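You operate a simulated robot arm through the tools that you are given. There is no shell and no other tool. Be economical: measure what you need, move in short steps, check, and stop when the job is done.

The job below is to be done with a simulated robot arm. You get a single attempt, and the scene is never put back.

Task
Find which of bushes 1 and 2 takes the GO gauge and plug it.
Fine: try both; use the black plug; gauge back in its stand; let the plug down till its head sits on the bush.

Only the result counts: the job must be done as asked and must still hold three seconds after the hand-in. Knocking over, shifting, dropping, spilling or breaking anything else fails it.

Robot
A 6-joint arm with a two-finger parallel gripper, fixed in place. Base frame: the origin is at the foot of the arm, x ahead of it, y to its left, z up; the work surface is at about z = 0.86. Readings come in m, rad, newtons and seconds.
Its first joint turns from -2.897 to 2.897 rad. Payload 3.91 kg.
The TCP is the grasp point between the finger pads, 0.03 m short of the fingertips. In the tool frame z runs along the fingers and y along their closing line. The gripper opens to 0.11 m. The fingers are 0.02 m wide and 0.01 m thick; the gripper's body (0.048 by 0.112 m) begins 0.055 m behind the TCP.
Orientation is that of the tool frame in the base frame, as a unit quaternion [x, y, z, w]. With the fingers straight down and closing along the base's y, the tool's x points along the base's -x, its y along +y and its z along -z.

Tools
- The arm moves only by the tool drive_tool. Its arguments are lists of equal length, an entry for each row: "slide": the shift along the base's x, y, z in m, a list of three; "angular": the turn, a rotation vector about the base's x, y, z in rad, a list of three; "hand": the closure in counts, from 0 (fully open) to 255 (shut). In form: {"slide": [[dx, dy, dz], ...], "angular": [[rx, ry, rz], ...], "hand": [hand, ...]}. A call has 1 to 8 rows; each row is the pose to reach, as a shift and turn from the pose commanded when the call began. Rows are played at 5 a second. More than 0.05 m and 0.15 rad between two rows, or a gripper value outside its range, and nothing of the call is played. A pose out of reach is approached as far as the arm can. The call stops where the force on the tool passes 40 N (or 10 N more than at its start, if that is more) or the arm is blocked; 0.2 s more then pass. Each finger travels about 0.153 m/s and halts on what it meets, pressing with about 21 N; the grip force reading is that of the motor and also rises with nothing between the fingers. The clock runs only during rows and for 0.2 s after the last one: add rows that repeat a pose to give the fingers time. It gives the time, the measured TCP pose, the force on the tool (base axes), the opening and the grip force at its end, in the units of the frame above (readings bear some noise), with the torque about the TCP (base axes, N m) and any sound that the robot's microphone picked up, and new pictures: "views" is both (left out), scene, wrist or none.
- Cameras (640 x 400 px; columns grow to the right, rows downward): "scene" is fixed at [0.4011, 0.4995, 1.462]; the picture's right is [-0.62, -0.79, 0.00], its down [-0.56, 0.44, -0.70] and it looks along [0.55, -0.43, -0.72] (base axes); focal length 330 px, centre (320, 200). "wrist" rides on the gripper at [0.072, 0.017, -0.103] in the tool frame; the picture's right is [-0.23, 0.97, 0.00], its down [-0.76, -0.18, -0.62] and it looks along [-0.61, -0.14, 0.78] (tool axes); focal length 222 px, centre (320, 200).
- measure_at(camera, pixels): for up to 12 pixels [column, row] of the newest picture of that camera ("zoom" is the newest enlarged one), the place [x, y, z] in the base frame of the surface seen there, good to about 0.002 m. The clock stands still meanwhile.
- inspect(camera, box): a new picture of the part [left, top, right, bottom] of that camera's present view, enlarged. The clock stands still meanwhile.
- sign_off(): hands the job in; it is judged then, once.

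Keep the steps short. Do not move on a guess: measure, check each grasp and each placing, and mend mistakes. In all there are 80 turns and 200 pictures (those below and enlarged ones count). Leave the gripper open and the arm clear of the work at the hand-in unless told otherwise, and finish with a single line.

The tools are called after "Emit:" by a JSON object that holds its "fn" and its "kwargs". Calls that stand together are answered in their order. drive_tool: Moves the arm, as the interface text tells. Its arguments: {"type":"object","properties":{"slide":{"type":"array","items":{"type":"array","items":{"type":"number"}}},"angular":{"type":"array","items":{"type":"array","items":{"type":"number"}}},"hand":{"type":"array","items":{"type":"number"}},"views":{"type":"string","enum":["both","scene","wrist","none"]}},"required":["slide","angular","hand"]} The other tools are called the same way: measure_at (camera, pixels) gives the place of the surface under pixels of a picture; inspect (camera, box) takes an enlarged picture of a part of a camera's view; sign_off () hands the job in.

At the start:

```text
time: 0.0
tool_pos: [0.4799, 0.2784, 1.1488]
ee_rot: [0.0, 1.0, 0.001, 0.001]
wrist_force: [-0.3, -0.4, -0.9]
torque: [0.03, 0.04, 0.02]
finger_gap: 0.1098
gripper_force: 0.0
```

scene: 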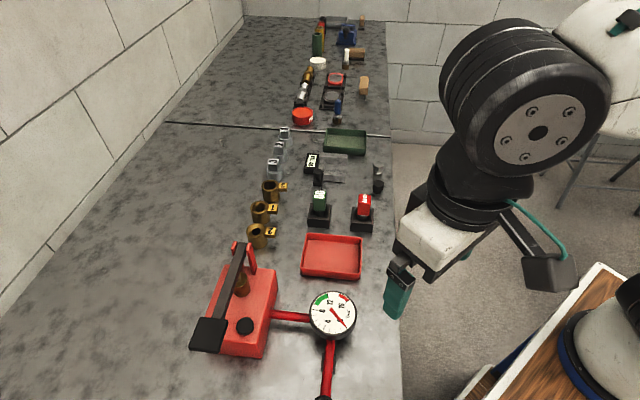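
wrist: 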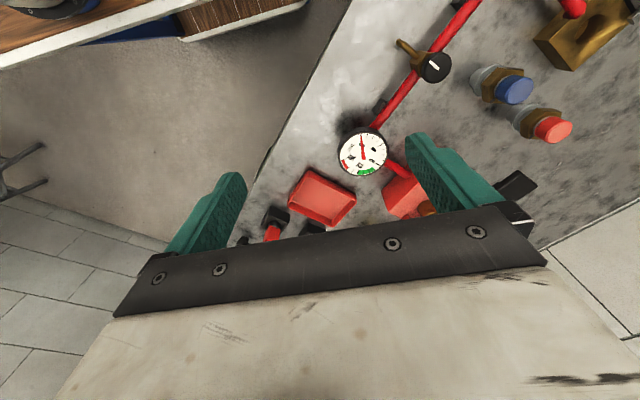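

I see bushes near (257,235), (262,210), (271,190), and gauges green/red in stands near (319,205), (363,210). I'll zoom in on them.

Emit:
{"fn": "inspect", "kwargs": {"camera": "scene", "box": [230, 170, 400, 276]}}

Emit:
{"fn": "inspect", "kwargs": {"camera": "scene", "box": [240, 110, 400, 210]}}

```text
3.76 times, centred on (315, 223) of scene
```

zoom: 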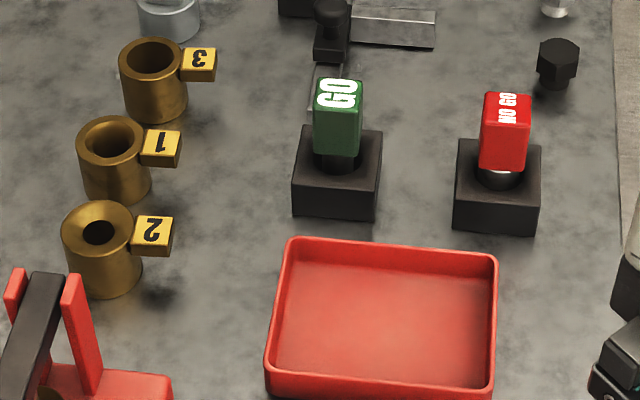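

```text
4.00 times, centred on (320, 160) of scene
```

zoom: 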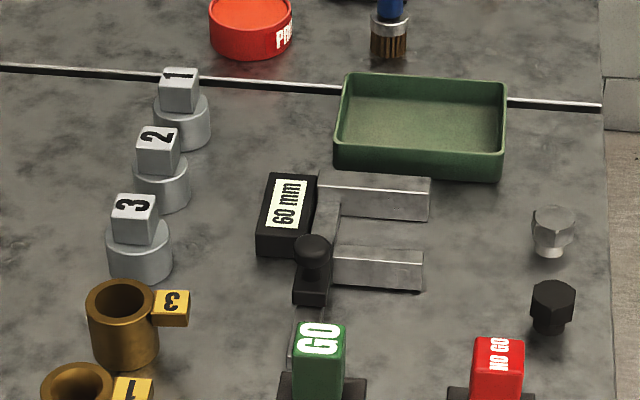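

The black plug is the hex-headed one at zoom (552,300), with the GO gauge at (318,340). I'll measure these and the bushes in the scene picture.

Emit:
{"fn": "measure_at", "kwargs": {"camera": "zoom", "pixels": [[552, 288], [535, 290], [570, 290], [552, 310], [549, 328], [318, 335], [300, 330], [340, 328], [318, 375], [552, 218], [540, 345], [500, 330]]}}

Emit:
{"fn": "inspect", "kwargs": {"camera": "scene", "box": [240, 180, 320, 260]}}

Emit:
{"fn": "inspect", "kwargs": {"camera": "scene", "box": [300, 160, 396, 230]}}

```text
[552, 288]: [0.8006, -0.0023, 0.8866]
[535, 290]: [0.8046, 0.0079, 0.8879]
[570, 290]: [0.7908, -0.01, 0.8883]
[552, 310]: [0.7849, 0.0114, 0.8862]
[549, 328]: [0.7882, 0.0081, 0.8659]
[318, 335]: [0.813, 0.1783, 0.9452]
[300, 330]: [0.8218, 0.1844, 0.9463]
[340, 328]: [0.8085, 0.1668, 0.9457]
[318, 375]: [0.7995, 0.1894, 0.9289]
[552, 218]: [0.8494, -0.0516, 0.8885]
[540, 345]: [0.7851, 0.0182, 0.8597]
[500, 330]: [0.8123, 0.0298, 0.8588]
```

```text
5.00 times, centred on (280, 220) of scene
```

zoom: 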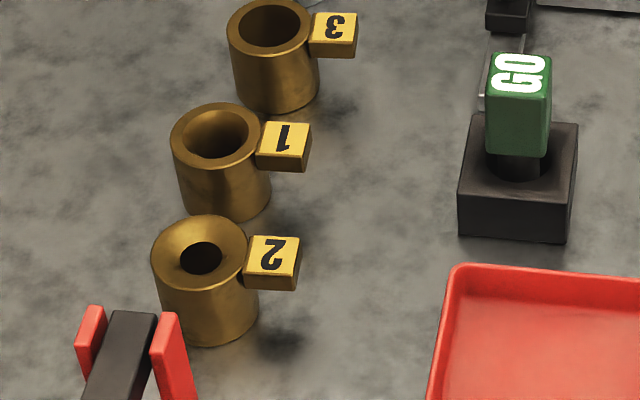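

```text
5.71 times, centred on (348, 195) of scene
```

zoom: 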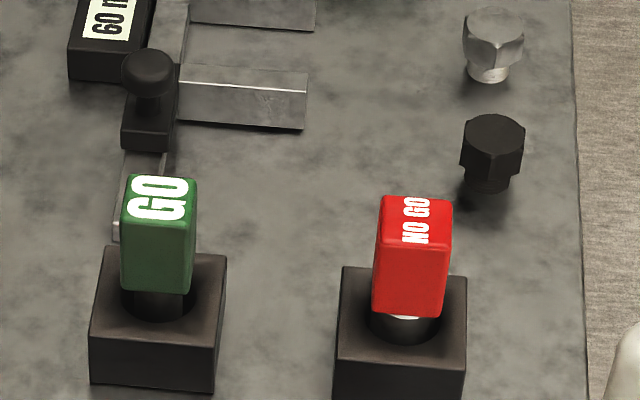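

The bush zoom needs to be the newest so I can measure on it.

Emit:
{"fn": "inspect", "kwargs": {"camera": "scene", "box": [216, 180, 344, 260]}}

Emit:
{"fn": "measure_at", "kwargs": {"camera": "zoom", "pixels": [[178, 140], [254, 138], [216, 107], [216, 164], [156, 255], [244, 250], [200, 218], [200, 290], [490, 60], [547, 60], [490, 94], [547, 94]]}}

Emit:
{"fn": "measure_at", "kwargs": {"camera": "zoom", "pixels": [[520, 130], [518, 165], [468, 195], [565, 205], [575, 130], [470, 125], [520, 210], [200, 258], [218, 140], [285, 140], [275, 250], [100, 350]]}}

```text
5.00 times, centred on (280, 220) of scene
```

zoom: 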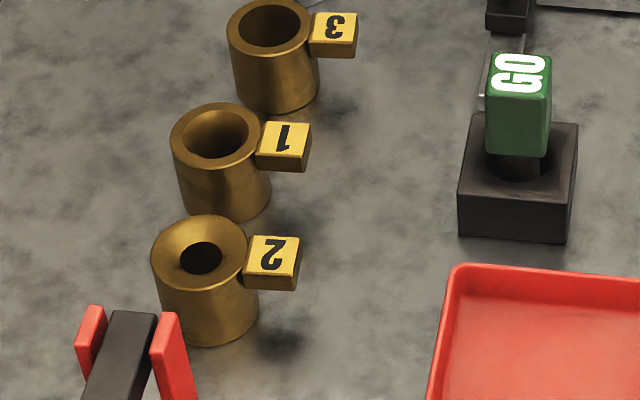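

```text
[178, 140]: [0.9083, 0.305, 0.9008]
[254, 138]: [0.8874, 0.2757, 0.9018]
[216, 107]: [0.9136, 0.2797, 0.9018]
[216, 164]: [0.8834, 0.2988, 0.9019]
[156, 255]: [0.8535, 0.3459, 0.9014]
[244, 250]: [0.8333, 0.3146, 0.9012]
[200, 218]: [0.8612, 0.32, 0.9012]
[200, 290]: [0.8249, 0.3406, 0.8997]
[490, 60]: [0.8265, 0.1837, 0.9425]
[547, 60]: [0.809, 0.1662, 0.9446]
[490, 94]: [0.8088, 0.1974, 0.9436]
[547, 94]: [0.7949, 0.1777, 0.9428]
```

```text
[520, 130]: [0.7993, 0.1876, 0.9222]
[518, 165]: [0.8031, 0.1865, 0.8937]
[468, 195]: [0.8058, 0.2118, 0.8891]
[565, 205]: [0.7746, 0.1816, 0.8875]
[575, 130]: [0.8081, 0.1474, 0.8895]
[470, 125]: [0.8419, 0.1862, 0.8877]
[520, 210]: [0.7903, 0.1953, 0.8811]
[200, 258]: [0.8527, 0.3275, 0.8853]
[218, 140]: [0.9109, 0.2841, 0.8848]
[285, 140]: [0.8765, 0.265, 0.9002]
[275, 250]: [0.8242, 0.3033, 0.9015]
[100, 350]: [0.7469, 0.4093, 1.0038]
```

Bush 1 centre is about (0.898, 0.290), bush 2 about (0.843, 0.330), tops 0.902. Now I'll check the press next to bush 2, the lower edge of the gauge handle, and the plug.

Emit:
{"fn": "measure_at", "kwargs": {"camera": "zoom", "pixels": [[120, 316], [150, 316], [95, 310], [165, 318], [520, 150], [500, 148], [545, 150], [500, 120], [540, 120], [516, 172], [180, 370], [85, 350]]}}

Emit:
{"fn": "measure_at", "kwargs": {"camera": "scene", "pixels": [[238, 245], [250, 245], [210, 330], [240, 282], [245, 325], [265, 275], [364, 200], [363, 225], [303, 237], [360, 240], [345, 170], [333, 300]]}}

Emit:
{"fn": "inspect", "kwargs": {"camera": "scene", "box": [346, 160, 410, 200]}}

```text
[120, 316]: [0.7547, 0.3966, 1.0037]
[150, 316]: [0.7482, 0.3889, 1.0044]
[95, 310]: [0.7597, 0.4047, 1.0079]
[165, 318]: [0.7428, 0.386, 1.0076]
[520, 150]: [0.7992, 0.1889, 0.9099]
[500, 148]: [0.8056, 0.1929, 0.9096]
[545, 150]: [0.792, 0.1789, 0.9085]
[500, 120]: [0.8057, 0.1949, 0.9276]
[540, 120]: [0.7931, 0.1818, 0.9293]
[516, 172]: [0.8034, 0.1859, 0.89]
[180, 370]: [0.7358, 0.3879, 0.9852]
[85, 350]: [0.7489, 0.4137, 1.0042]
```

```text
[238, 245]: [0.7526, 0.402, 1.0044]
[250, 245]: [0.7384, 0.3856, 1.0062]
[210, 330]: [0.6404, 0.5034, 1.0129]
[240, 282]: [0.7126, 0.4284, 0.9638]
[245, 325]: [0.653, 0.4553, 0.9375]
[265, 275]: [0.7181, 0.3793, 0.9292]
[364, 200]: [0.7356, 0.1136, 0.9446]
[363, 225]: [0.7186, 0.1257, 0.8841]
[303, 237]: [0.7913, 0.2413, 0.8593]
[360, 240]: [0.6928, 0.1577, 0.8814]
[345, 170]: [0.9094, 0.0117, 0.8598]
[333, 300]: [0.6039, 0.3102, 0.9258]
```

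```text
10.00 times, centred on (378, 180) of scene
```

zoom: 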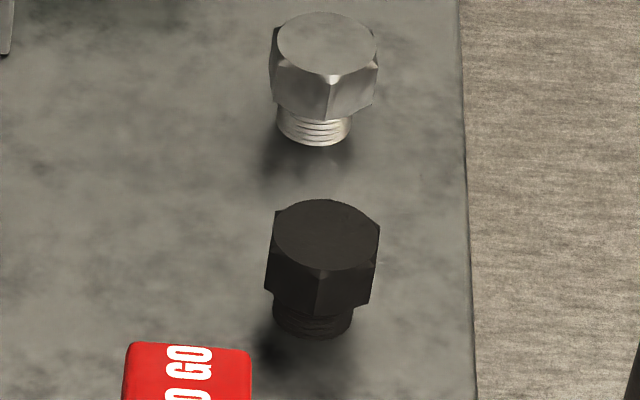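

The handle's lower edge is near z 0.907 and the press stands ~0.1 m from bush 2. Now I'll measure the plug's outline.

Emit:
{"fn": "measure_at", "kwargs": {"camera": "zoom", "pixels": [[326, 235], [280, 230], [374, 235], [326, 203], [326, 262], [276, 212], [320, 290], [290, 285], [360, 280], [317, 312], [310, 336], [316, 272]]}}

Emit:
{"fn": "drive_tool", "kwargs": {"slide": [[0.05, -0.015, 0], [0.1, -0.03, 0], [0.15, -0.045, -0.01], [0.2, -0.06, -0.02], [0.24, -0.08, -0.03], [0.26, -0.097, -0.04], [0.26, -0.097, -0.04]], "angular": [[0, 0, -0.12], [0, 0, -0.24], [0, 0, -0.36], [0, 0, -0.48], [0, 0, -0.6], [0, 0, -0.7], [0, 0, -0.7]], "hand": [0, 0, 40, 80, 100, 110, 110]}}

```text
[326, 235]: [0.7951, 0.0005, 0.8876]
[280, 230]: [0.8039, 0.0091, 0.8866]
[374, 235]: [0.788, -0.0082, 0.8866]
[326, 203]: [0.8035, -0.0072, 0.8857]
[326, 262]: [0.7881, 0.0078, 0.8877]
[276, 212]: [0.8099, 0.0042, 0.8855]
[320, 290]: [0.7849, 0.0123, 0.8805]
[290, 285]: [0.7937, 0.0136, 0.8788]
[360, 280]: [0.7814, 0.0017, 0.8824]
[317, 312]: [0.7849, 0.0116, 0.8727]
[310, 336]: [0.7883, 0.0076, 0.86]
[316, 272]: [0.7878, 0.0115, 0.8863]
```

```text
refused: row 1 steps farther than a row can; nothing moved
```

The row step was too long; I'll use shorter ones, turning the other way (keeps the camera away from the press), to sit above the GO gauge.

Emit:
{"fn": "drive_tool", "kwargs": {"slide": [[0.045, -0.012, 0], [0.09, -0.024, 0], [0.135, -0.036, 0], [0.18, -0.048, 0], [0.225, -0.06, 0], [0.27, -0.072, 0], [0.31, -0.085, 0], [0.33, -0.097, -0.03]], "angular": [[0, 0, 0.1], [0, 0, 0.2], [0, 0, 0.3], [0, 0, 0.4], [0, 0, 0.5], [0, 0, 0.6], [0, 0, 0.7], [0, 0, 0.8]], "hand": [0, 0, 40, 80, 100, 120, 120, 120]}}

```text
time: 1.8
tool_pos: [0.8087, 0.183, 1.1198]
ee_rot: [-0.391, 0.92, 0.0, 0.0]
wrist_force: [-1.1, 0.8, 0.8]
torque: [0.02, 0.01, 0.01]
finger_gap: 0.0582
gripper_force: 0.0
```

scene: 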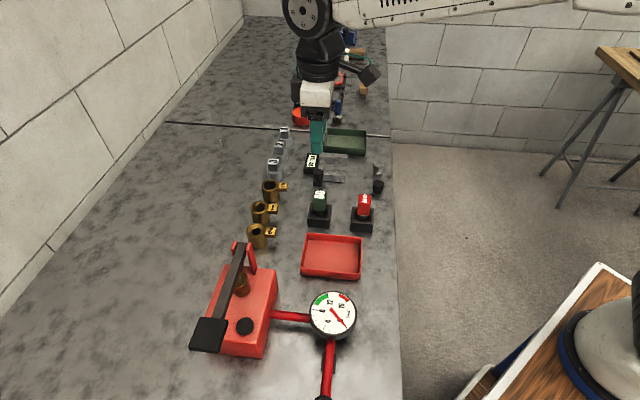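
wrist: 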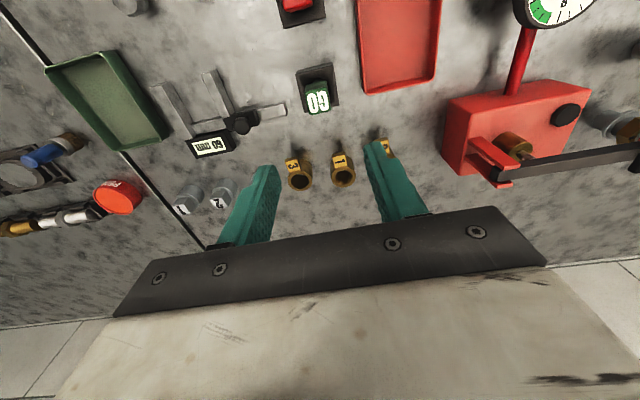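

I'm above the gauge at height. I'll zoom the wrist view on GO around (318,90) and measure its handle corners.

Emit:
{"fn": "inspect", "kwargs": {"camera": "wrist", "box": [280, 60, 376, 120]}}

Emit:
{"fn": "inspect", "kwargs": {"camera": "wrist", "box": [270, 130, 430, 230]}}

```text
6.67 times, centred on (328, 90) of wrist
```

zoom: 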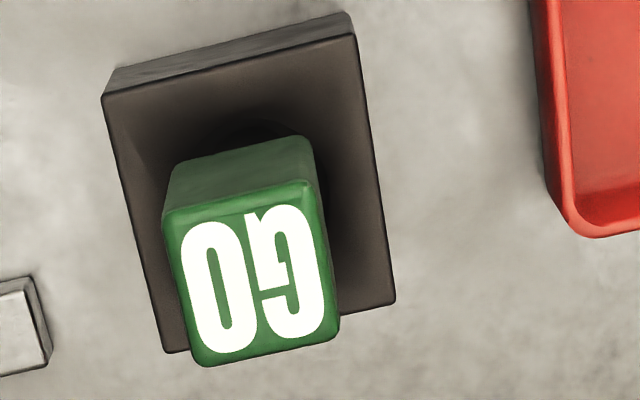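

```text
4.00 times, centred on (350, 180) of wrist
```

zoom: 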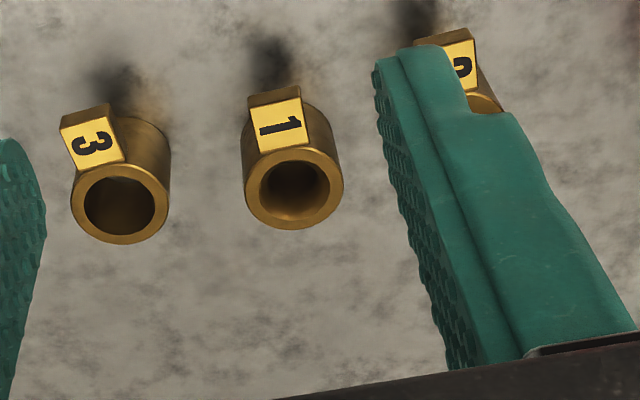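

I'll measure bush 1's rim and bore here, then re-zoom GO and measure.

Emit:
{"fn": "measure_at", "kwargs": {"camera": "zoom", "pixels": [[252, 192], [336, 188], [294, 155], [294, 222], [262, 195], [326, 190], [293, 190], [80, 200], [160, 200]]}}

Emit:
{"fn": "inspect", "kwargs": {"camera": "wrist", "box": [280, 60, 376, 120]}}

Emit:
{"fn": "measure_at", "kwargs": {"camera": "zoom", "pixels": [[173, 218], [310, 190], [332, 332], [204, 356], [110, 98], [348, 42], [388, 300], [170, 345], [255, 285], [180, 285], [325, 260]]}}

```text
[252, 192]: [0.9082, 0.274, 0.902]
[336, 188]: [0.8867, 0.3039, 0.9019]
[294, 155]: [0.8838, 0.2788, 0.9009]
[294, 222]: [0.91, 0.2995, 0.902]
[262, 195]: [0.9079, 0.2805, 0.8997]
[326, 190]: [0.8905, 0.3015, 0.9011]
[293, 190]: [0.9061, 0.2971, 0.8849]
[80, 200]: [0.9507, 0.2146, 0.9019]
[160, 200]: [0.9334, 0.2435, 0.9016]
```

```text
6.67 times, centred on (328, 90) of wrist
```

zoom: 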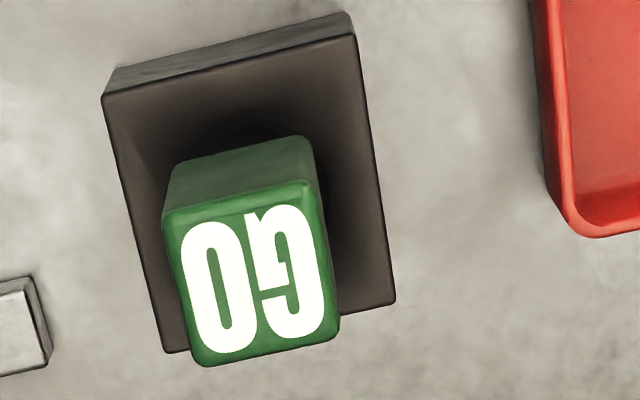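

```text
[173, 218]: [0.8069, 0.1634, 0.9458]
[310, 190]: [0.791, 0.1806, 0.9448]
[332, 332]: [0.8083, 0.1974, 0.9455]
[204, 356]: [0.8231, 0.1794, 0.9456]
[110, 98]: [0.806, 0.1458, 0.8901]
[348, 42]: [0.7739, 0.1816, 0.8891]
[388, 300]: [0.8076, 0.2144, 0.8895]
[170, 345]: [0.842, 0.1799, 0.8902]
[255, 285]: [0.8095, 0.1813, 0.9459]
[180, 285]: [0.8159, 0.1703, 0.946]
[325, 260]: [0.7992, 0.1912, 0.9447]
```

GO handle centre is (0.8074, 0.1803), top 0.9455, edges at about 133.3°. I'll trim yaw, centre and come down to a bit above.

Emit:
{"fn": "drive_tool", "kwargs": {"slide": [[-0.002, -0.002, -0.03], [-0.002, -0.002, -0.07], [-0.002, -0.002, -0.11], [-0.002, -0.002, -0.11], [-0.002, -0.002, -0.11]], "angular": [[0, 0, -0.045], [0, 0, -0.045], [0, 0, -0.045], [0, 0, -0.045], [0, 0, -0.045]], "hand": [120, 120, 120, 120, 120]}}

```text
time: 3.0
tool_pos: [0.8084, 0.178, 1.0101]
ee_rot: [-0.369, 0.93, 0.0, 0.0]
wrist_force: [-0.4, 0.7, 0.0]
torque: [-0.02, 0.0, 0.0]
finger_gap: 0.0582
gripper_force: 0.0
```

scene: 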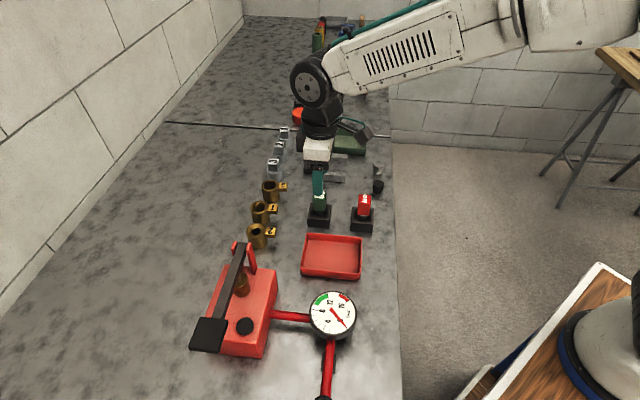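
wrist: 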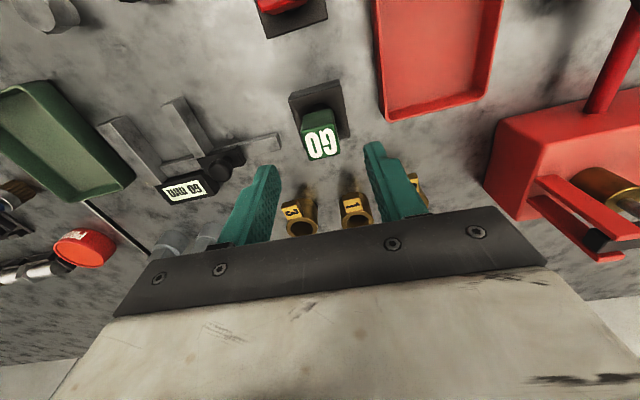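

Gauge lies between the fingers. I'll come down 0.064 to z ≈ 0.946 with the fingers still open.

Emit:
{"fn": "drive_tool", "kwargs": {"slide": [[0, 0.0005, -0.03], [0, 0.0005, -0.05], [0, 0.0005, -0.064], [0, 0.0005, -0.064], [0, 0.0005, -0.064]], "angular": [[0, 0, 0], [0, 0, 0], [0, 0, 0], [0, 0, 0], [0, 0, 0]], "hand": [120, 120, 120, 120, 120]}}

Emit:
{"fn": "inspect", "kwargs": {"camera": "scene", "box": [280, 160, 376, 220]}}

Emit:
{"fn": "inspect", "kwargs": {"camera": "wrist", "box": [220, 100, 420, 225]}}

```text
time: 4.2
tool_pos: [0.8083, 0.1788, 0.946]
ee_rot: [-0.369, 0.93, 0.001, 0.0]
wrist_force: [-0.6, 0.4, 0.6]
torque: [-0.03, -0.03, -0.01]
finger_gap: 0.0582
gripper_force: 0.1
```

scene: 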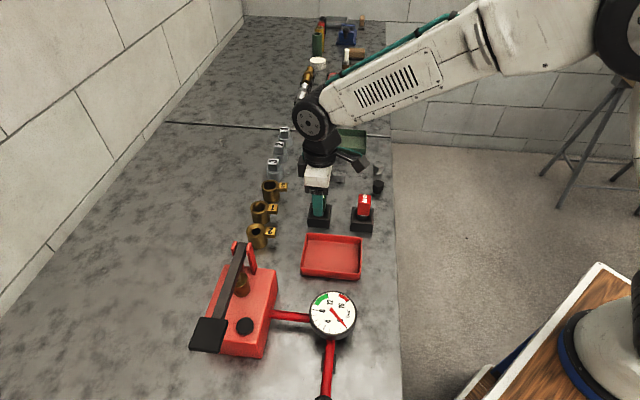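
wrist: 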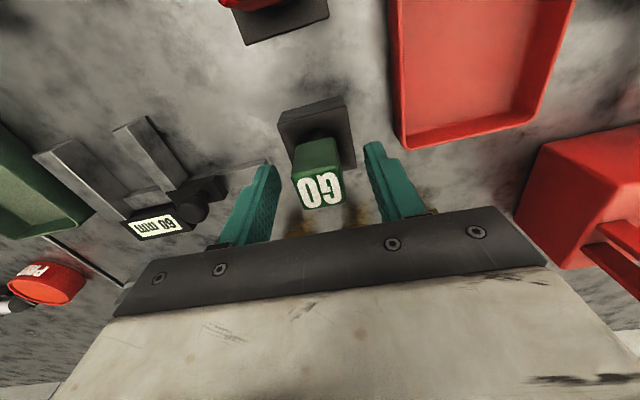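

```text
6.67 times, centred on (328, 190) of scene
```

zoom: 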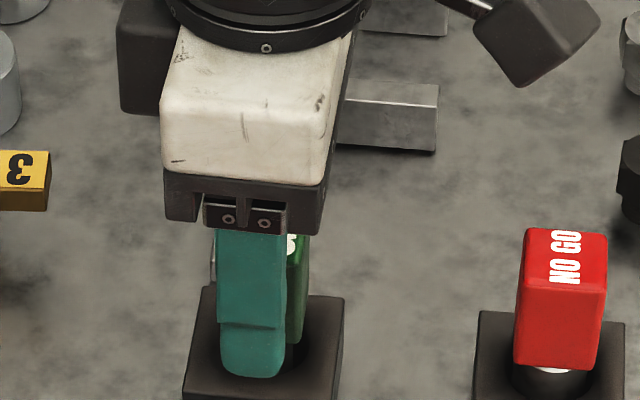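

```text
3.20 times, centred on (320, 162) of wrist
```

zoom: 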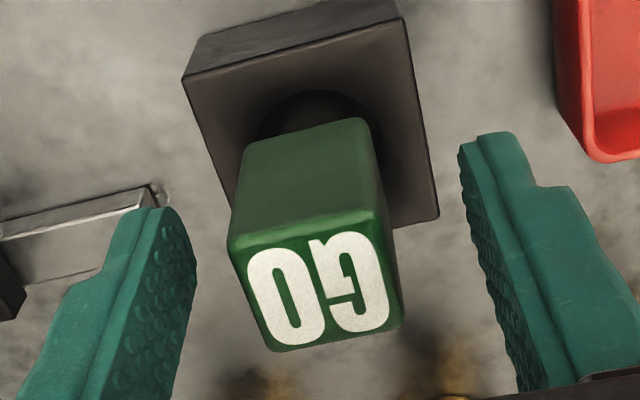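

The fingers straddle the handle. I'll verify the finger centring along the other axis by measuring the finger's outer face at scene (317,207).

Emit:
{"fn": "measure_at", "kwargs": {"camera": "scene", "pixels": [[314, 204], [317.5, 204], [321, 204], [322, 204], [313.2, 204], [324.5, 204]]}}

Emit:
{"fn": "measure_at", "kwargs": {"camera": "zoom", "pixels": [[130, 260], [190, 270], [160, 212], [470, 160], [500, 140], [530, 180], [320, 290], [240, 245], [378, 220], [400, 315], [270, 342]]}}

```text
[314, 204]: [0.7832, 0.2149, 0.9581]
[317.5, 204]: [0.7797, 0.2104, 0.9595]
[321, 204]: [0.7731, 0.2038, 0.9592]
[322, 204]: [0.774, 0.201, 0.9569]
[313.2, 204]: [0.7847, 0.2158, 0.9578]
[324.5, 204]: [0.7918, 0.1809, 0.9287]
```

```text
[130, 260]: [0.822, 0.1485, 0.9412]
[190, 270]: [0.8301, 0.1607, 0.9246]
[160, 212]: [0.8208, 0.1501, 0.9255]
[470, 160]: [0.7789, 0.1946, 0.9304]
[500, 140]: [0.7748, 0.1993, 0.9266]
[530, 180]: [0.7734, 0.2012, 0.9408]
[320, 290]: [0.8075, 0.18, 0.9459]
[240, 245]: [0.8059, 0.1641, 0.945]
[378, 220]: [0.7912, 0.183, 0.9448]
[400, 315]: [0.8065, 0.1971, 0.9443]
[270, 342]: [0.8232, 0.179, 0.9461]
```

The finger centre line passes within 1 mm of the gauge axis. Closing.

Emit:
{"fn": "drive_tool", "kwargs": {"slide": [[0, 0, 0], [0, 0, 0], [0, 0, 0], [0, 0, 0]], "angular": [[0, 0, 0], [0, 0, 0], [0, 0, 0], [0, 0, 0]], "hand": [180, 220, 220, 220]}}

```text
time: 5.2
tool_pos: [0.8091, 0.1789, 0.9466]
ee_rot: [-0.368, 0.93, 0.002, 0.0]
wrist_force: [0.5, -0.1, 2.0]
torque: [-0.04, -0.08, 0.01]
finger_gap: 0.0277
gripper_force: 21.4
```

scene: 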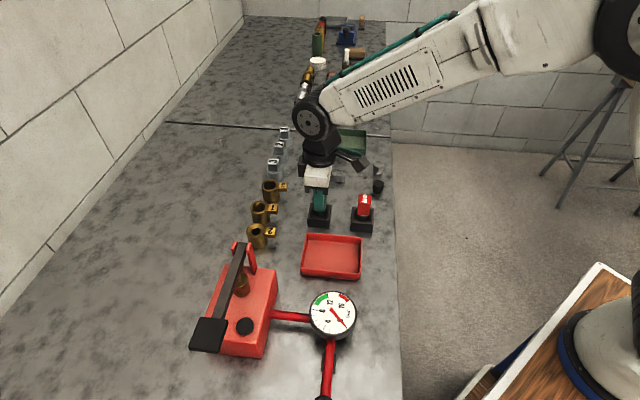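
wrist: 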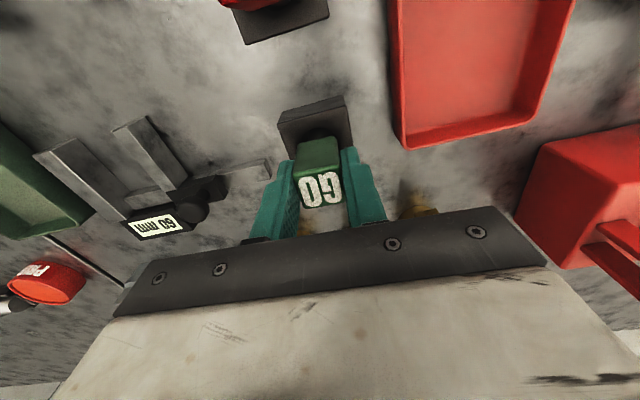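

Gripped at 27.7 mm. Lift straight up 0.09 and check.

Emit:
{"fn": "drive_tool", "kwargs": {"slide": [[0, 0, 0.01], [0, 0, 0.03], [0, 0, 0.06], [0, 0, 0.09], [0, 0, 0.09], [0, 0, 0.09]], "angular": [[0, 0, 0], [0, 0, 0], [0, 0, 0], [0, 0, 0], [0, 0, 0], [0, 0, 0]], "hand": [220, 220, 220, 220, 220, 220]}}

Emit:
{"fn": "inspect", "kwargs": {"camera": "scene", "box": [280, 130, 376, 230]}}

Emit:
{"fn": "inspect", "kwargs": {"camera": "wrist", "box": [220, 80, 420, 225]}}

```text
time: 6.6
tool_pos: [0.8069, 0.1798, 1.0366]
ee_rot: [-0.368, 0.93, 0.0, 0.0]
wrist_force: [0.4, 0.3, -1.8]
torque: [-0.01, -0.04, 0.0]
finger_gap: 0.0278
gripper_force: 20.9
```

scene: 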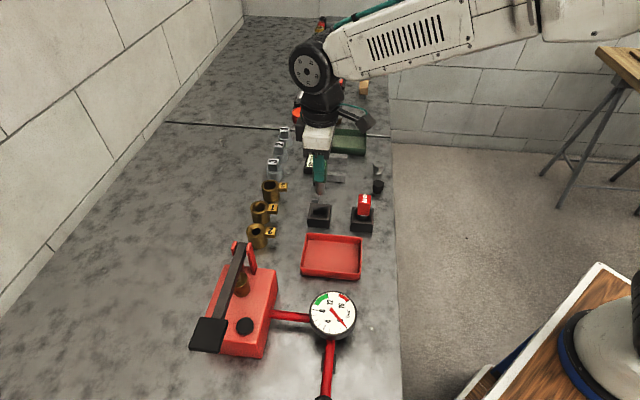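
wrist: 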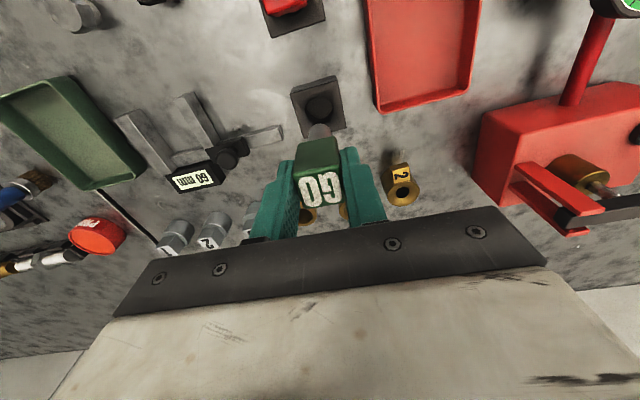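

```text
4.00 times, centred on (328, 180) of scene
```

zoom: 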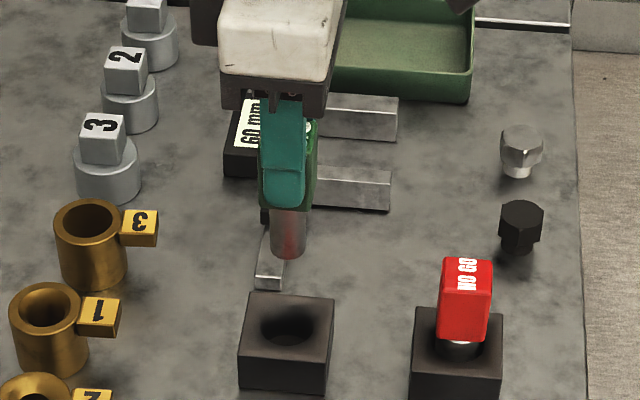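

```text
2.76 times, centred on (320, 152) of wrist
```

zoom: 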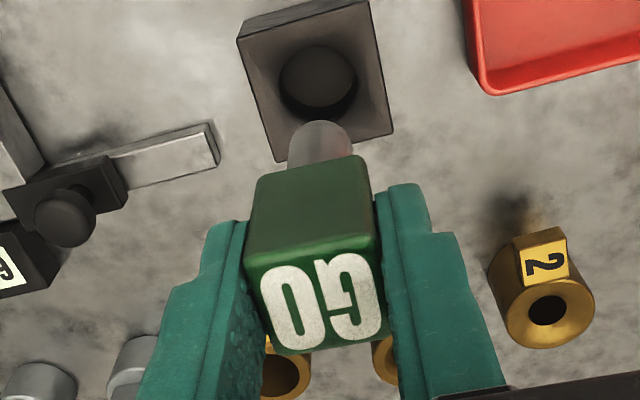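

Lift is clean. I'll measure the shaft tip and bush 2 from this view.

Emit:
{"fn": "measure_at", "kwargs": {"camera": "zoom", "pixels": [[509, 310], [590, 305], [545, 283], [548, 344], [548, 312], [525, 312], [570, 308], [290, 165], [350, 150], [320, 123], [318, 75], [320, 110]]}}

Emit:
{"fn": "measure_at", "kwargs": {"camera": "scene", "pixels": [[319.75, 193], [319.75, 183], [316.5, 187], [323, 187]]}}

```text
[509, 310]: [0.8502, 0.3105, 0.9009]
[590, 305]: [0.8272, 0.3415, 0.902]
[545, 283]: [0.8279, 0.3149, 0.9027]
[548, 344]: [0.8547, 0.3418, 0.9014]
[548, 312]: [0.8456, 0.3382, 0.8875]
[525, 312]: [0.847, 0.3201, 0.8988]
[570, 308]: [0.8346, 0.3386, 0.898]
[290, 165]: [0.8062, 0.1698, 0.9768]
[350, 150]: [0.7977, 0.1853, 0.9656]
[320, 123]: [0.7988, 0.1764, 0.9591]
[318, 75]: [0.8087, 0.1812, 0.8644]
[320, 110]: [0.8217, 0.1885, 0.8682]
```

```text
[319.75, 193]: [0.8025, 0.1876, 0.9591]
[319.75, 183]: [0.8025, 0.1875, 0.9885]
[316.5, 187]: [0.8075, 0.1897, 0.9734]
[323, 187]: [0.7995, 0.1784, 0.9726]
```

Shaft tip is 0.078 below the fingertips' TCP, i.e. at z≈0.957 now. I'll carry it over bush 2 and look.

Emit:
{"fn": "drive_tool", "kwargs": {"slide": [[0.0085, 0.037, 0], [0.017, 0.074, 0], [0.0255, 0.111, 0], [0.0341, 0.1485, 0], [0.0341, 0.1485, -0.03], [0.0341, 0.1485, -0.03], [0.0341, 0.1485, -0.03]], "angular": [[0, 0, 0], [0, 0, 0], [0, 0, 0], [0, 0, 0], [0, 0, 0], [0, 0, 0], [0, 0, 0]], "hand": [220, 220, 220, 220, 220, 220, 220]}}

Emit:
{"fn": "inspect", "kwargs": {"camera": "scene", "box": [216, 180, 312, 260]}}

Emit:
{"fn": "inspect", "kwargs": {"camera": "wrist", "box": [240, 80, 400, 180]}}

```text
time: 8.2
tool_pos: [0.8412, 0.3284, 1.0049]
ee_rot: [-0.37, 0.929, 0.0, 0.0]
wrist_force: [0.3, -0.1, -1.8]
torque: [0.02, 0.0, 0.01]
finger_gap: 0.0282
gripper_force: 20.9
```

scene: 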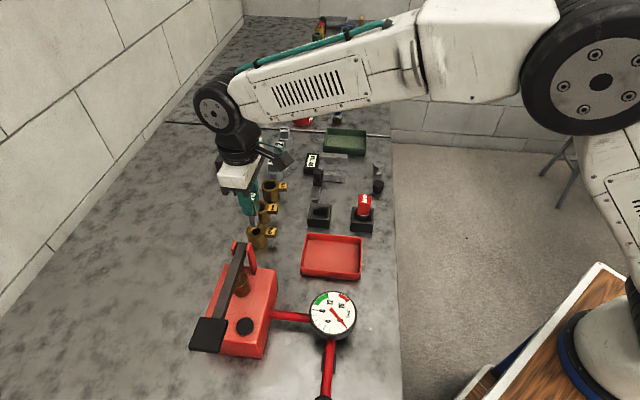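
wrist: 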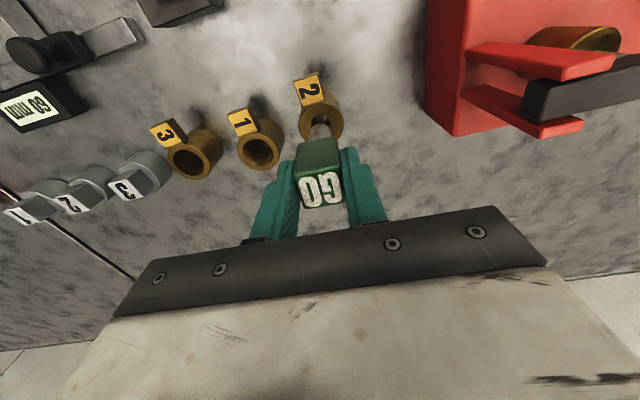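

```text
5.00 times, centred on (264, 220) of scene
```

zoom: 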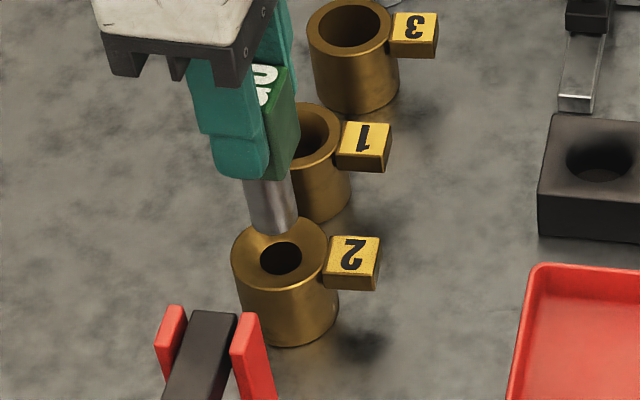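

```text
4.00 times, centred on (320, 130) of wrist
```

zoom: 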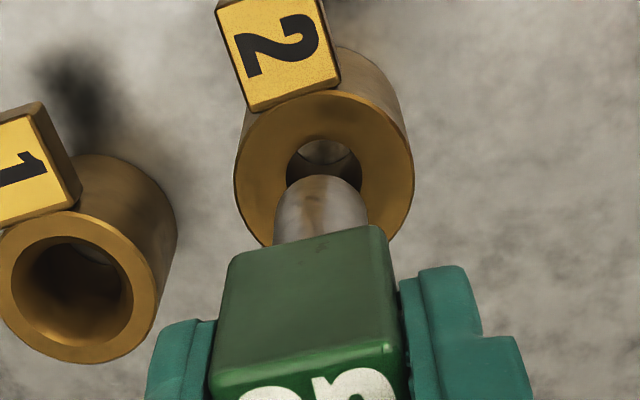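

I'll measure the bush 2 rim and the shaft tip in this close view to refine the centring.

Emit:
{"fn": "measure_at", "kwargs": {"camera": "zoom", "pixels": [[238, 180], [409, 165], [290, 100], [385, 115], [245, 210], [407, 190], [290, 160], [358, 160], [280, 195], [363, 190], [322, 180], [322, 145]]}}

Emit:
{"fn": "measure_at", "kwargs": {"camera": "scene", "pixels": [[251, 229.5], [258.5, 229.5], [270, 223.5], [263, 236], [254.5, 224.5], [250, 219], [258, 219], [265.6, 221], [259.3, 225.5]]}}

```text
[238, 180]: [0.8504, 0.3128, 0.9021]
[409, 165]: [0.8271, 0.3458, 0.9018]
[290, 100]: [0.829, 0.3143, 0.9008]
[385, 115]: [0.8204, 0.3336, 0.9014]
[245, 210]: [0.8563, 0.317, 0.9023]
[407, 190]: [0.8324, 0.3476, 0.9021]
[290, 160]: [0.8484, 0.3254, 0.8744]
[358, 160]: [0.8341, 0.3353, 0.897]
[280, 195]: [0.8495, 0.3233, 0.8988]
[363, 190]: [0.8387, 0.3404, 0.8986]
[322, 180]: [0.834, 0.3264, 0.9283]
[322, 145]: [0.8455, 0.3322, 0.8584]
```

```text
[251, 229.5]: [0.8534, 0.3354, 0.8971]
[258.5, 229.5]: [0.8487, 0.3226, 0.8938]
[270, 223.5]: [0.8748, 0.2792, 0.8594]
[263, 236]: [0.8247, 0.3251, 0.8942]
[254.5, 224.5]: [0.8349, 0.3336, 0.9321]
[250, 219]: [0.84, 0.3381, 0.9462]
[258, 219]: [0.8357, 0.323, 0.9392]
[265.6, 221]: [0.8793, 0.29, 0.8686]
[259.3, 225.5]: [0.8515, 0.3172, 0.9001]
```

Bush 2's centre refines to about (0.841, 0.330). Shift 1 mm and lower to put the tip just inside the chamfer (z≈0.900).

Emit:
{"fn": "drive_tool", "kwargs": {"slide": [[-0.0003, 0.0008, 0], [-0.0003, 0.0008, -0.01], [-0.0003, 0.0008, -0.018], [-0.0003, 0.0008, -0.022], [-0.0003, 0.0008, -0.025], [-0.0003, 0.0008, -0.027], [-0.0003, 0.0008, -0.027]], "angular": [[0, 0, 0], [0, 0, 0], [0, 0, 0], [0, 0, 0], [0, 0, 0], [0, 0, 0], [0, 0, 0]], "hand": [220, 220, 220, 220, 220, 220, 220]}}

Emit:
{"fn": "inspect", "kwargs": {"camera": "wrist", "box": [240, 80, 400, 180]}}

Emit:
{"fn": "inspect", "kwargs": {"camera": "scene", "box": [216, 190, 312, 250]}}

```text
time: 9.8
tool_pos: [0.842, 0.3292, 0.9777]
ee_rot: [-0.369, 0.929, 0.001, 0.001]
wrist_force: [2.1, 1.8, 0.4]
torque: [0.11, -0.11, -0.01]
finger_gap: 0.0279
gripper_force: 20.8
```

scene: 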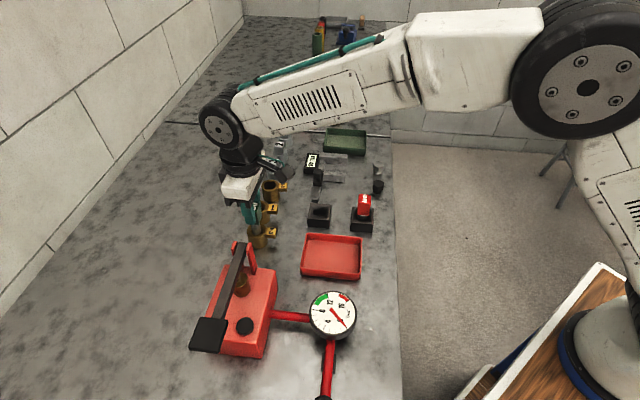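
wrist: 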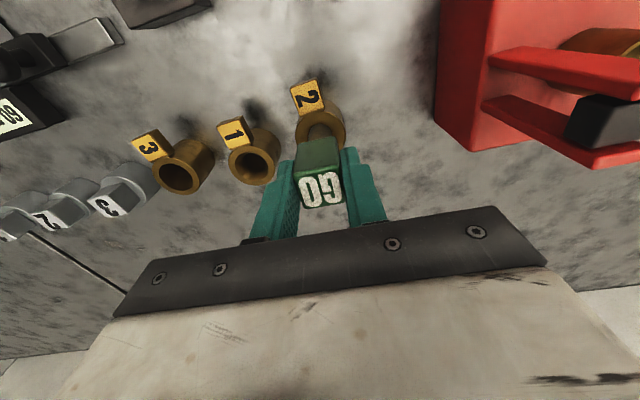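

```text
4.00 times, centred on (320, 130) of wrist
```

zoom: 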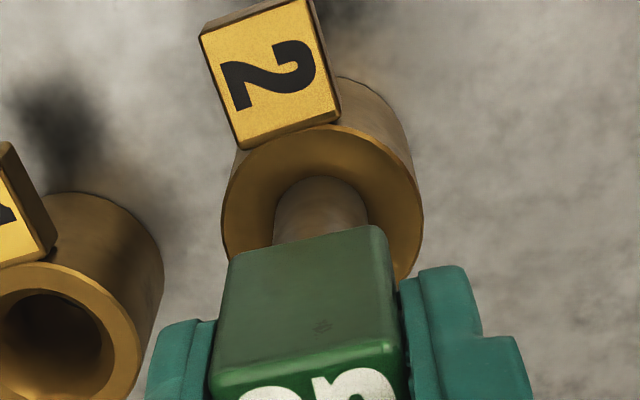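

```text
6.67 times, centred on (264, 220) of scene
```

zoom: 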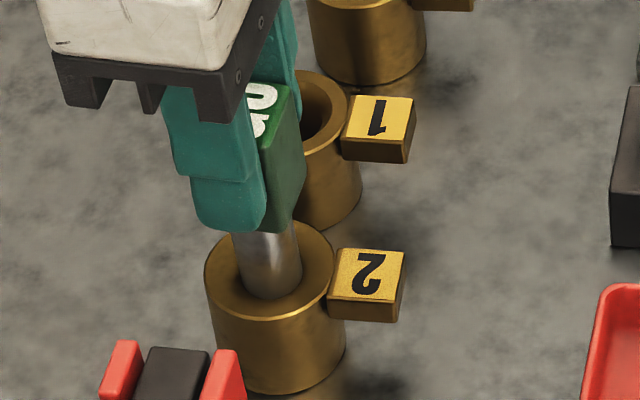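

A light contact pushing toward +x,+y (2 N): the tip touches the chamfer. I'll ease 0.8 mm that way and lower by 3 mm more.

Emit:
{"fn": "drive_tool", "kwargs": {"slide": [[0.0008, 0.0008, 0], [0.0008, 0.0008, -0.001], [0.0008, 0.0008, -0.002], [0.0008, 0.0008, -0.003], [0.0008, 0.0008, -0.003]], "angular": [[0, 0, 0], [0, 0, 0], [0, 0, 0], [0, 0, 0], [0, 0, 0]], "hand": [220, 220, 220, 220, 220], "views": "none"}}

```text
time: 11.0
tool_pos: [0.8418, 0.3294, 0.9761]
ee_rot: [-0.368, 0.93, 0.001, 0.001]
wrist_force: [0.8, 0.8, 19.7]
torque: [0.04, -0.13, 0.03]
finger_gap: 0.0278
gripper_force: 20.4
```

20 N straight up with little side force: the tip sits centrally on the cone about 5 mm down — bush 2 seems too tight. I'll lift out and try bush 1.

Emit:
{"fn": "drive_tool", "kwargs": {"slide": [[0, 0, 0.01], [0, 0, 0.035], [0, 0, 0.06], [0.018, -0.013, 0.06], [0.037, -0.027, 0.06], [0.056, -0.0415, 0.06], [0.056, -0.0415, 0.03], [0.056, -0.0415, 0.03]], "angular": [[0, 0, 0], [0, 0, 0], [0, 0, 0], [0, 0, 0], [0, 0, 0], [0, 0, 0], [0, 0, 0], [0, 0, 0]], "hand": [220, 220, 220, 220, 220, 220, 220, 220]}}

Emit:
{"fn": "inspect", "kwargs": {"camera": "wrist", "box": [240, 80, 400, 180]}}

Emit:
{"fn": "measure_at", "kwargs": {"camera": "scene", "pixels": [[247.5, 230], [264.5, 229], [256, 224], [256, 237.5], [258, 231]]}}

```text
time: 12.8
tool_pos: [0.8979, 0.2888, 1.0042]
ee_rot: [-0.368, 0.93, 0.001, -0.001]
wrist_force: [-0.3, 0.5, -2.4]
torque: [-0.01, 0.02, 0.0]
finger_gap: 0.0276
gripper_force: 20.8
```

scene: 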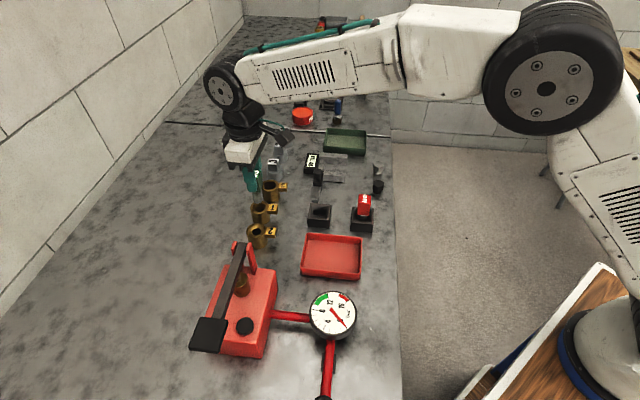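
wrist: 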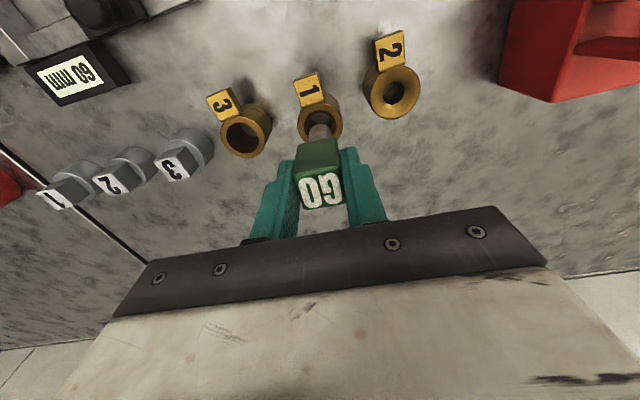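

```text
4.00 times, centred on (320, 130) of wrist
```

zoom: 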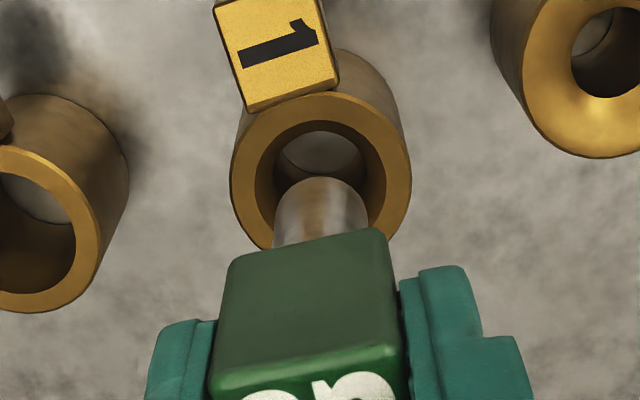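

```text
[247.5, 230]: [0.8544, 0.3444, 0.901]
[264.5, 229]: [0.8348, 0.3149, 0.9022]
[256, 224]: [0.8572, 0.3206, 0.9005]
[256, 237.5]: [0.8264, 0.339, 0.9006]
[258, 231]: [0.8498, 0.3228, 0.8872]
```

Bush 1 seems to have a wider mouth. I'll measure its rim in this view for centring.

Emit:
{"fn": "measure_at", "kwargs": {"camera": "zoom", "pixels": [[234, 180], [407, 165], [290, 102], [380, 112], [243, 210], [405, 190], [258, 180], [384, 172], [320, 127], [350, 130]]}}

```text
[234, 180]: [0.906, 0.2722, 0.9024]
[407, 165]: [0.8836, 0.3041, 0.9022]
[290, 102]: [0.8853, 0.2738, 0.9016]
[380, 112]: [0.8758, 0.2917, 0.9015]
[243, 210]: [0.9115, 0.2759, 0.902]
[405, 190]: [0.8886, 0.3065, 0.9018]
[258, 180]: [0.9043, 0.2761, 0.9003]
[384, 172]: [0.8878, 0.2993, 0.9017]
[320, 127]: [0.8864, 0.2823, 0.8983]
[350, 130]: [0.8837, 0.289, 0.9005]
```

The current position is within 0.5 mm of bush 1's centre. Lower steadily; expect free entry past 5 mm if it takes the gauge.

Emit:
{"fn": "drive_tool", "kwargs": {"slide": [[-0.0003, 0.0003, -0.012], [-0.0003, 0.0003, -0.022], [-0.0003, 0.0003, -0.026], [-0.0003, 0.0003, -0.029], [-0.0003, 0.0003, -0.032], [-0.0003, 0.0003, -0.032]], "angular": [[0, 0, 0], [0, 0, 0], [0, 0, 0], [0, 0, 0], [0, 0, 0], [0, 0, 0]], "hand": [220, 220, 220, 220, 220, 220], "views": "none"}}

```text
time: 14.2
tool_pos: [0.8979, 0.2888, 0.9738]
ee_rot: [-0.369, 0.929, 0.001, -0.001]
wrist_force: [-0.8, 0.7, -3.0]
torque: [0.01, 0.0, -0.02]
finger_gap: 0.0275
gripper_force: 21.3
```

No contact yet. Lower another 20 mm in small steps.

Emit:
{"fn": "drive_tool", "kwargs": {"slide": [[0, 0, -0.003], [0, 0, -0.006], [0, 0, -0.009], [0, 0, -0.012], [0, 0, -0.015], [0, 0, -0.018], [0, 0, -0.021], [0, 0, -0.021]], "angular": [[0, 0, 0], [0, 0, 0], [0, 0, 0], [0, 0, 0], [0, 0, 0], [0, 0, 0], [0, 0, 0], [0, 0, 0]], "hand": [220, 220, 220, 220, 220, 220, 220, 220]}}

Emit:
{"fn": "inspect", "kwargs": {"camera": "wrist", "box": [240, 80, 400, 180]}}

Emit:
{"fn": "inspect", "kwargs": {"camera": "scene", "box": [216, 170, 312, 250]}}

```text
time: 16.0
tool_pos: [0.8981, 0.2888, 0.9502]
ee_rot: [-0.368, 0.93, 0.001, -0.001]
wrist_force: [-1.1, 0.1, -2.6]
torque: [0.01, -0.02, -0.03]
finger_gap: 0.0277
gripper_force: 21.1
```

scene: 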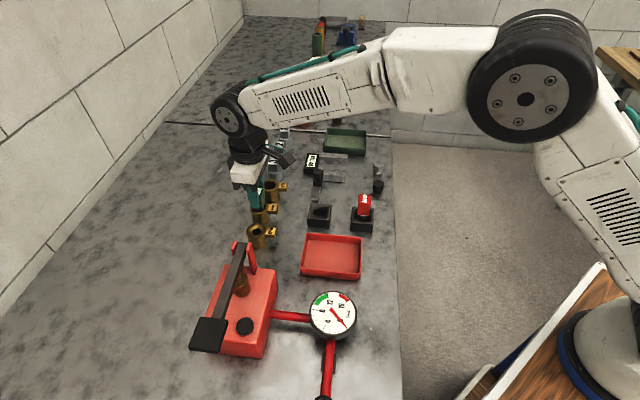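
wrist: 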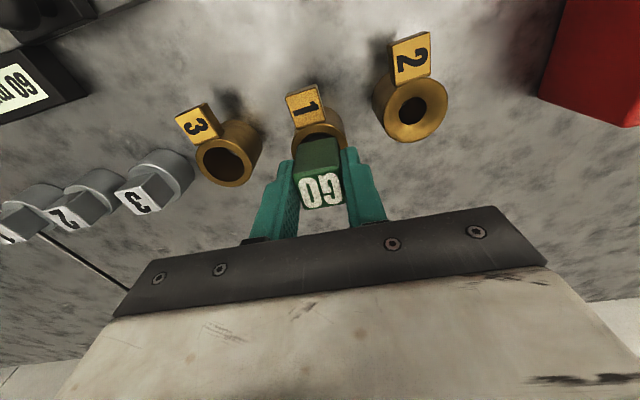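

```text
4.00 times, centred on (320, 130) of wrist
```

zoom: 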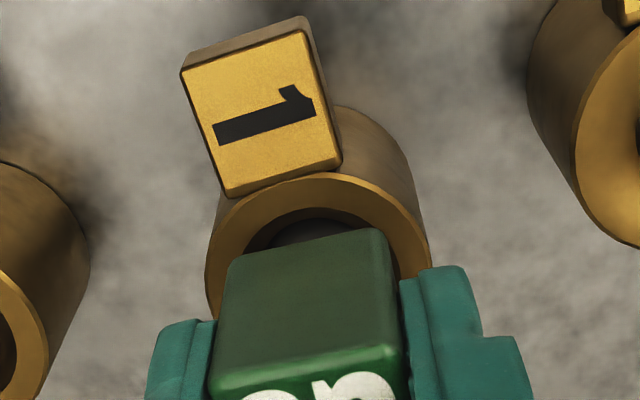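

```text
5.00 times, centred on (264, 210) of scene
```

zoom: 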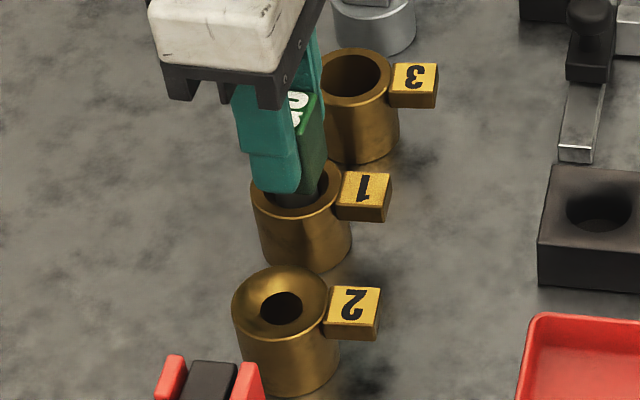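

The gauge slid 30 mm into bush 1 with no force: bush 1 takes it, bush 2 doesn't. Lift out and carry it back above its stand.

Emit:
{"fn": "drive_tool", "kwargs": {"slide": [[0, 0, 0.03], [0, 0, 0.065], [-0.0226, -0.0272, 0.083], [-0.0451, -0.0544, 0.083], [-0.0677, -0.0817, 0.083], [-0.0903, -0.1089, 0.083], [-0.0903, -0.1089, 0.053], [-0.0903, -0.1089, 0.053]], "angular": [[0, 0, 0], [0, 0, 0], [0, 0, 0], [0, 0, 0], [0, 0, 0], [0, 0, 0], [0, 0, 0], [0, 0, 0]], "hand": [220, 220, 220, 220, 220, 220, 220, 220]}}

Emit:
{"fn": "inspect", "kwargs": {"camera": "wrist", "box": [240, 80, 400, 180]}}

Emit:
{"fn": "inspect", "kwargs": {"camera": "scene", "box": [280, 160, 376, 230]}}

```text
time: 17.8
tool_pos: [0.8084, 0.1817, 1.0031]
ee_rot: [-0.368, 0.93, 0.001, 0.001]
wrist_force: [0.3, -0.3, -1.4]
torque: [-0.01, 0.0, 0.04]
finger_gap: 0.0278
gripper_force: 21.4
```

scene: 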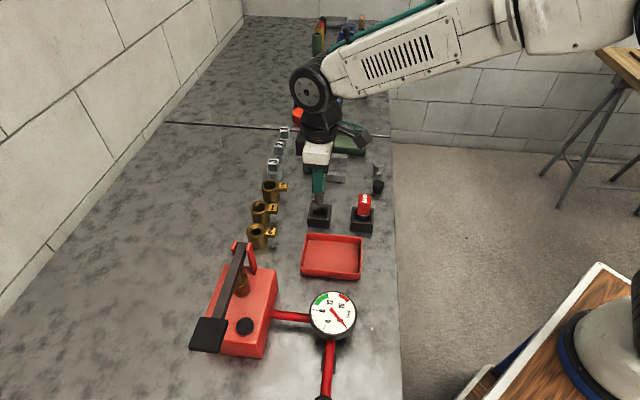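
wrist: 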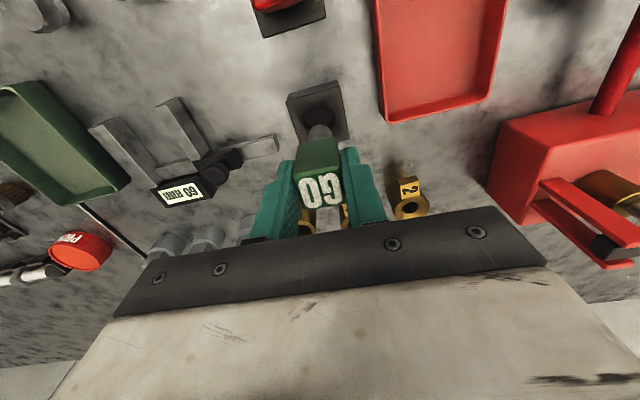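

```text
4.00 times, centred on (320, 130) of wrist
```

zoom: 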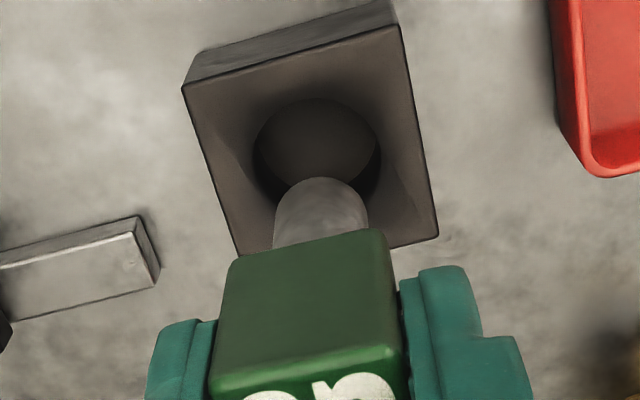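

```text
5.71 times, centred on (328, 195) of scene
```

zoom: 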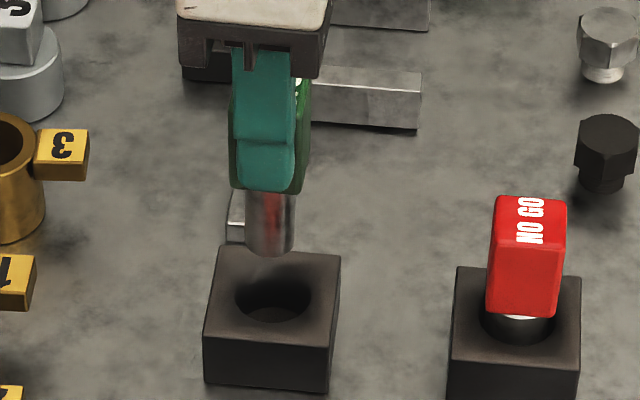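

The stand bore is roomy and aligned. Lower 0.058, slowing at the end.

Emit:
{"fn": "drive_tool", "kwargs": {"slide": [[0, 0, -0.02], [0, 0, -0.035], [0, 0, -0.047], [0, 0, -0.053], [0, 0, -0.057], [0, 0, -0.059], [0, 0, -0.0595], [0, 0, -0.0595]], "angular": [[0, 0, 0], [0, 0, 0], [0, 0, 0], [0, 0, 0], [0, 0, 0], [0, 0, 0], [0, 0, 0], [0, 0, 0]], "hand": [220, 220, 220, 220, 220, 220, 220, 220], "views": "none"}}

```text
time: 19.6
tool_pos: [0.8084, 0.1791, 0.946]
ee_rot: [-0.368, 0.93, 0.002, 0.001]
wrist_force: [-2.7, -1.5, 8.0]
torque: [-0.13, 0.23, 0.03]
finger_gap: 0.0278
gripper_force: 20.5
```

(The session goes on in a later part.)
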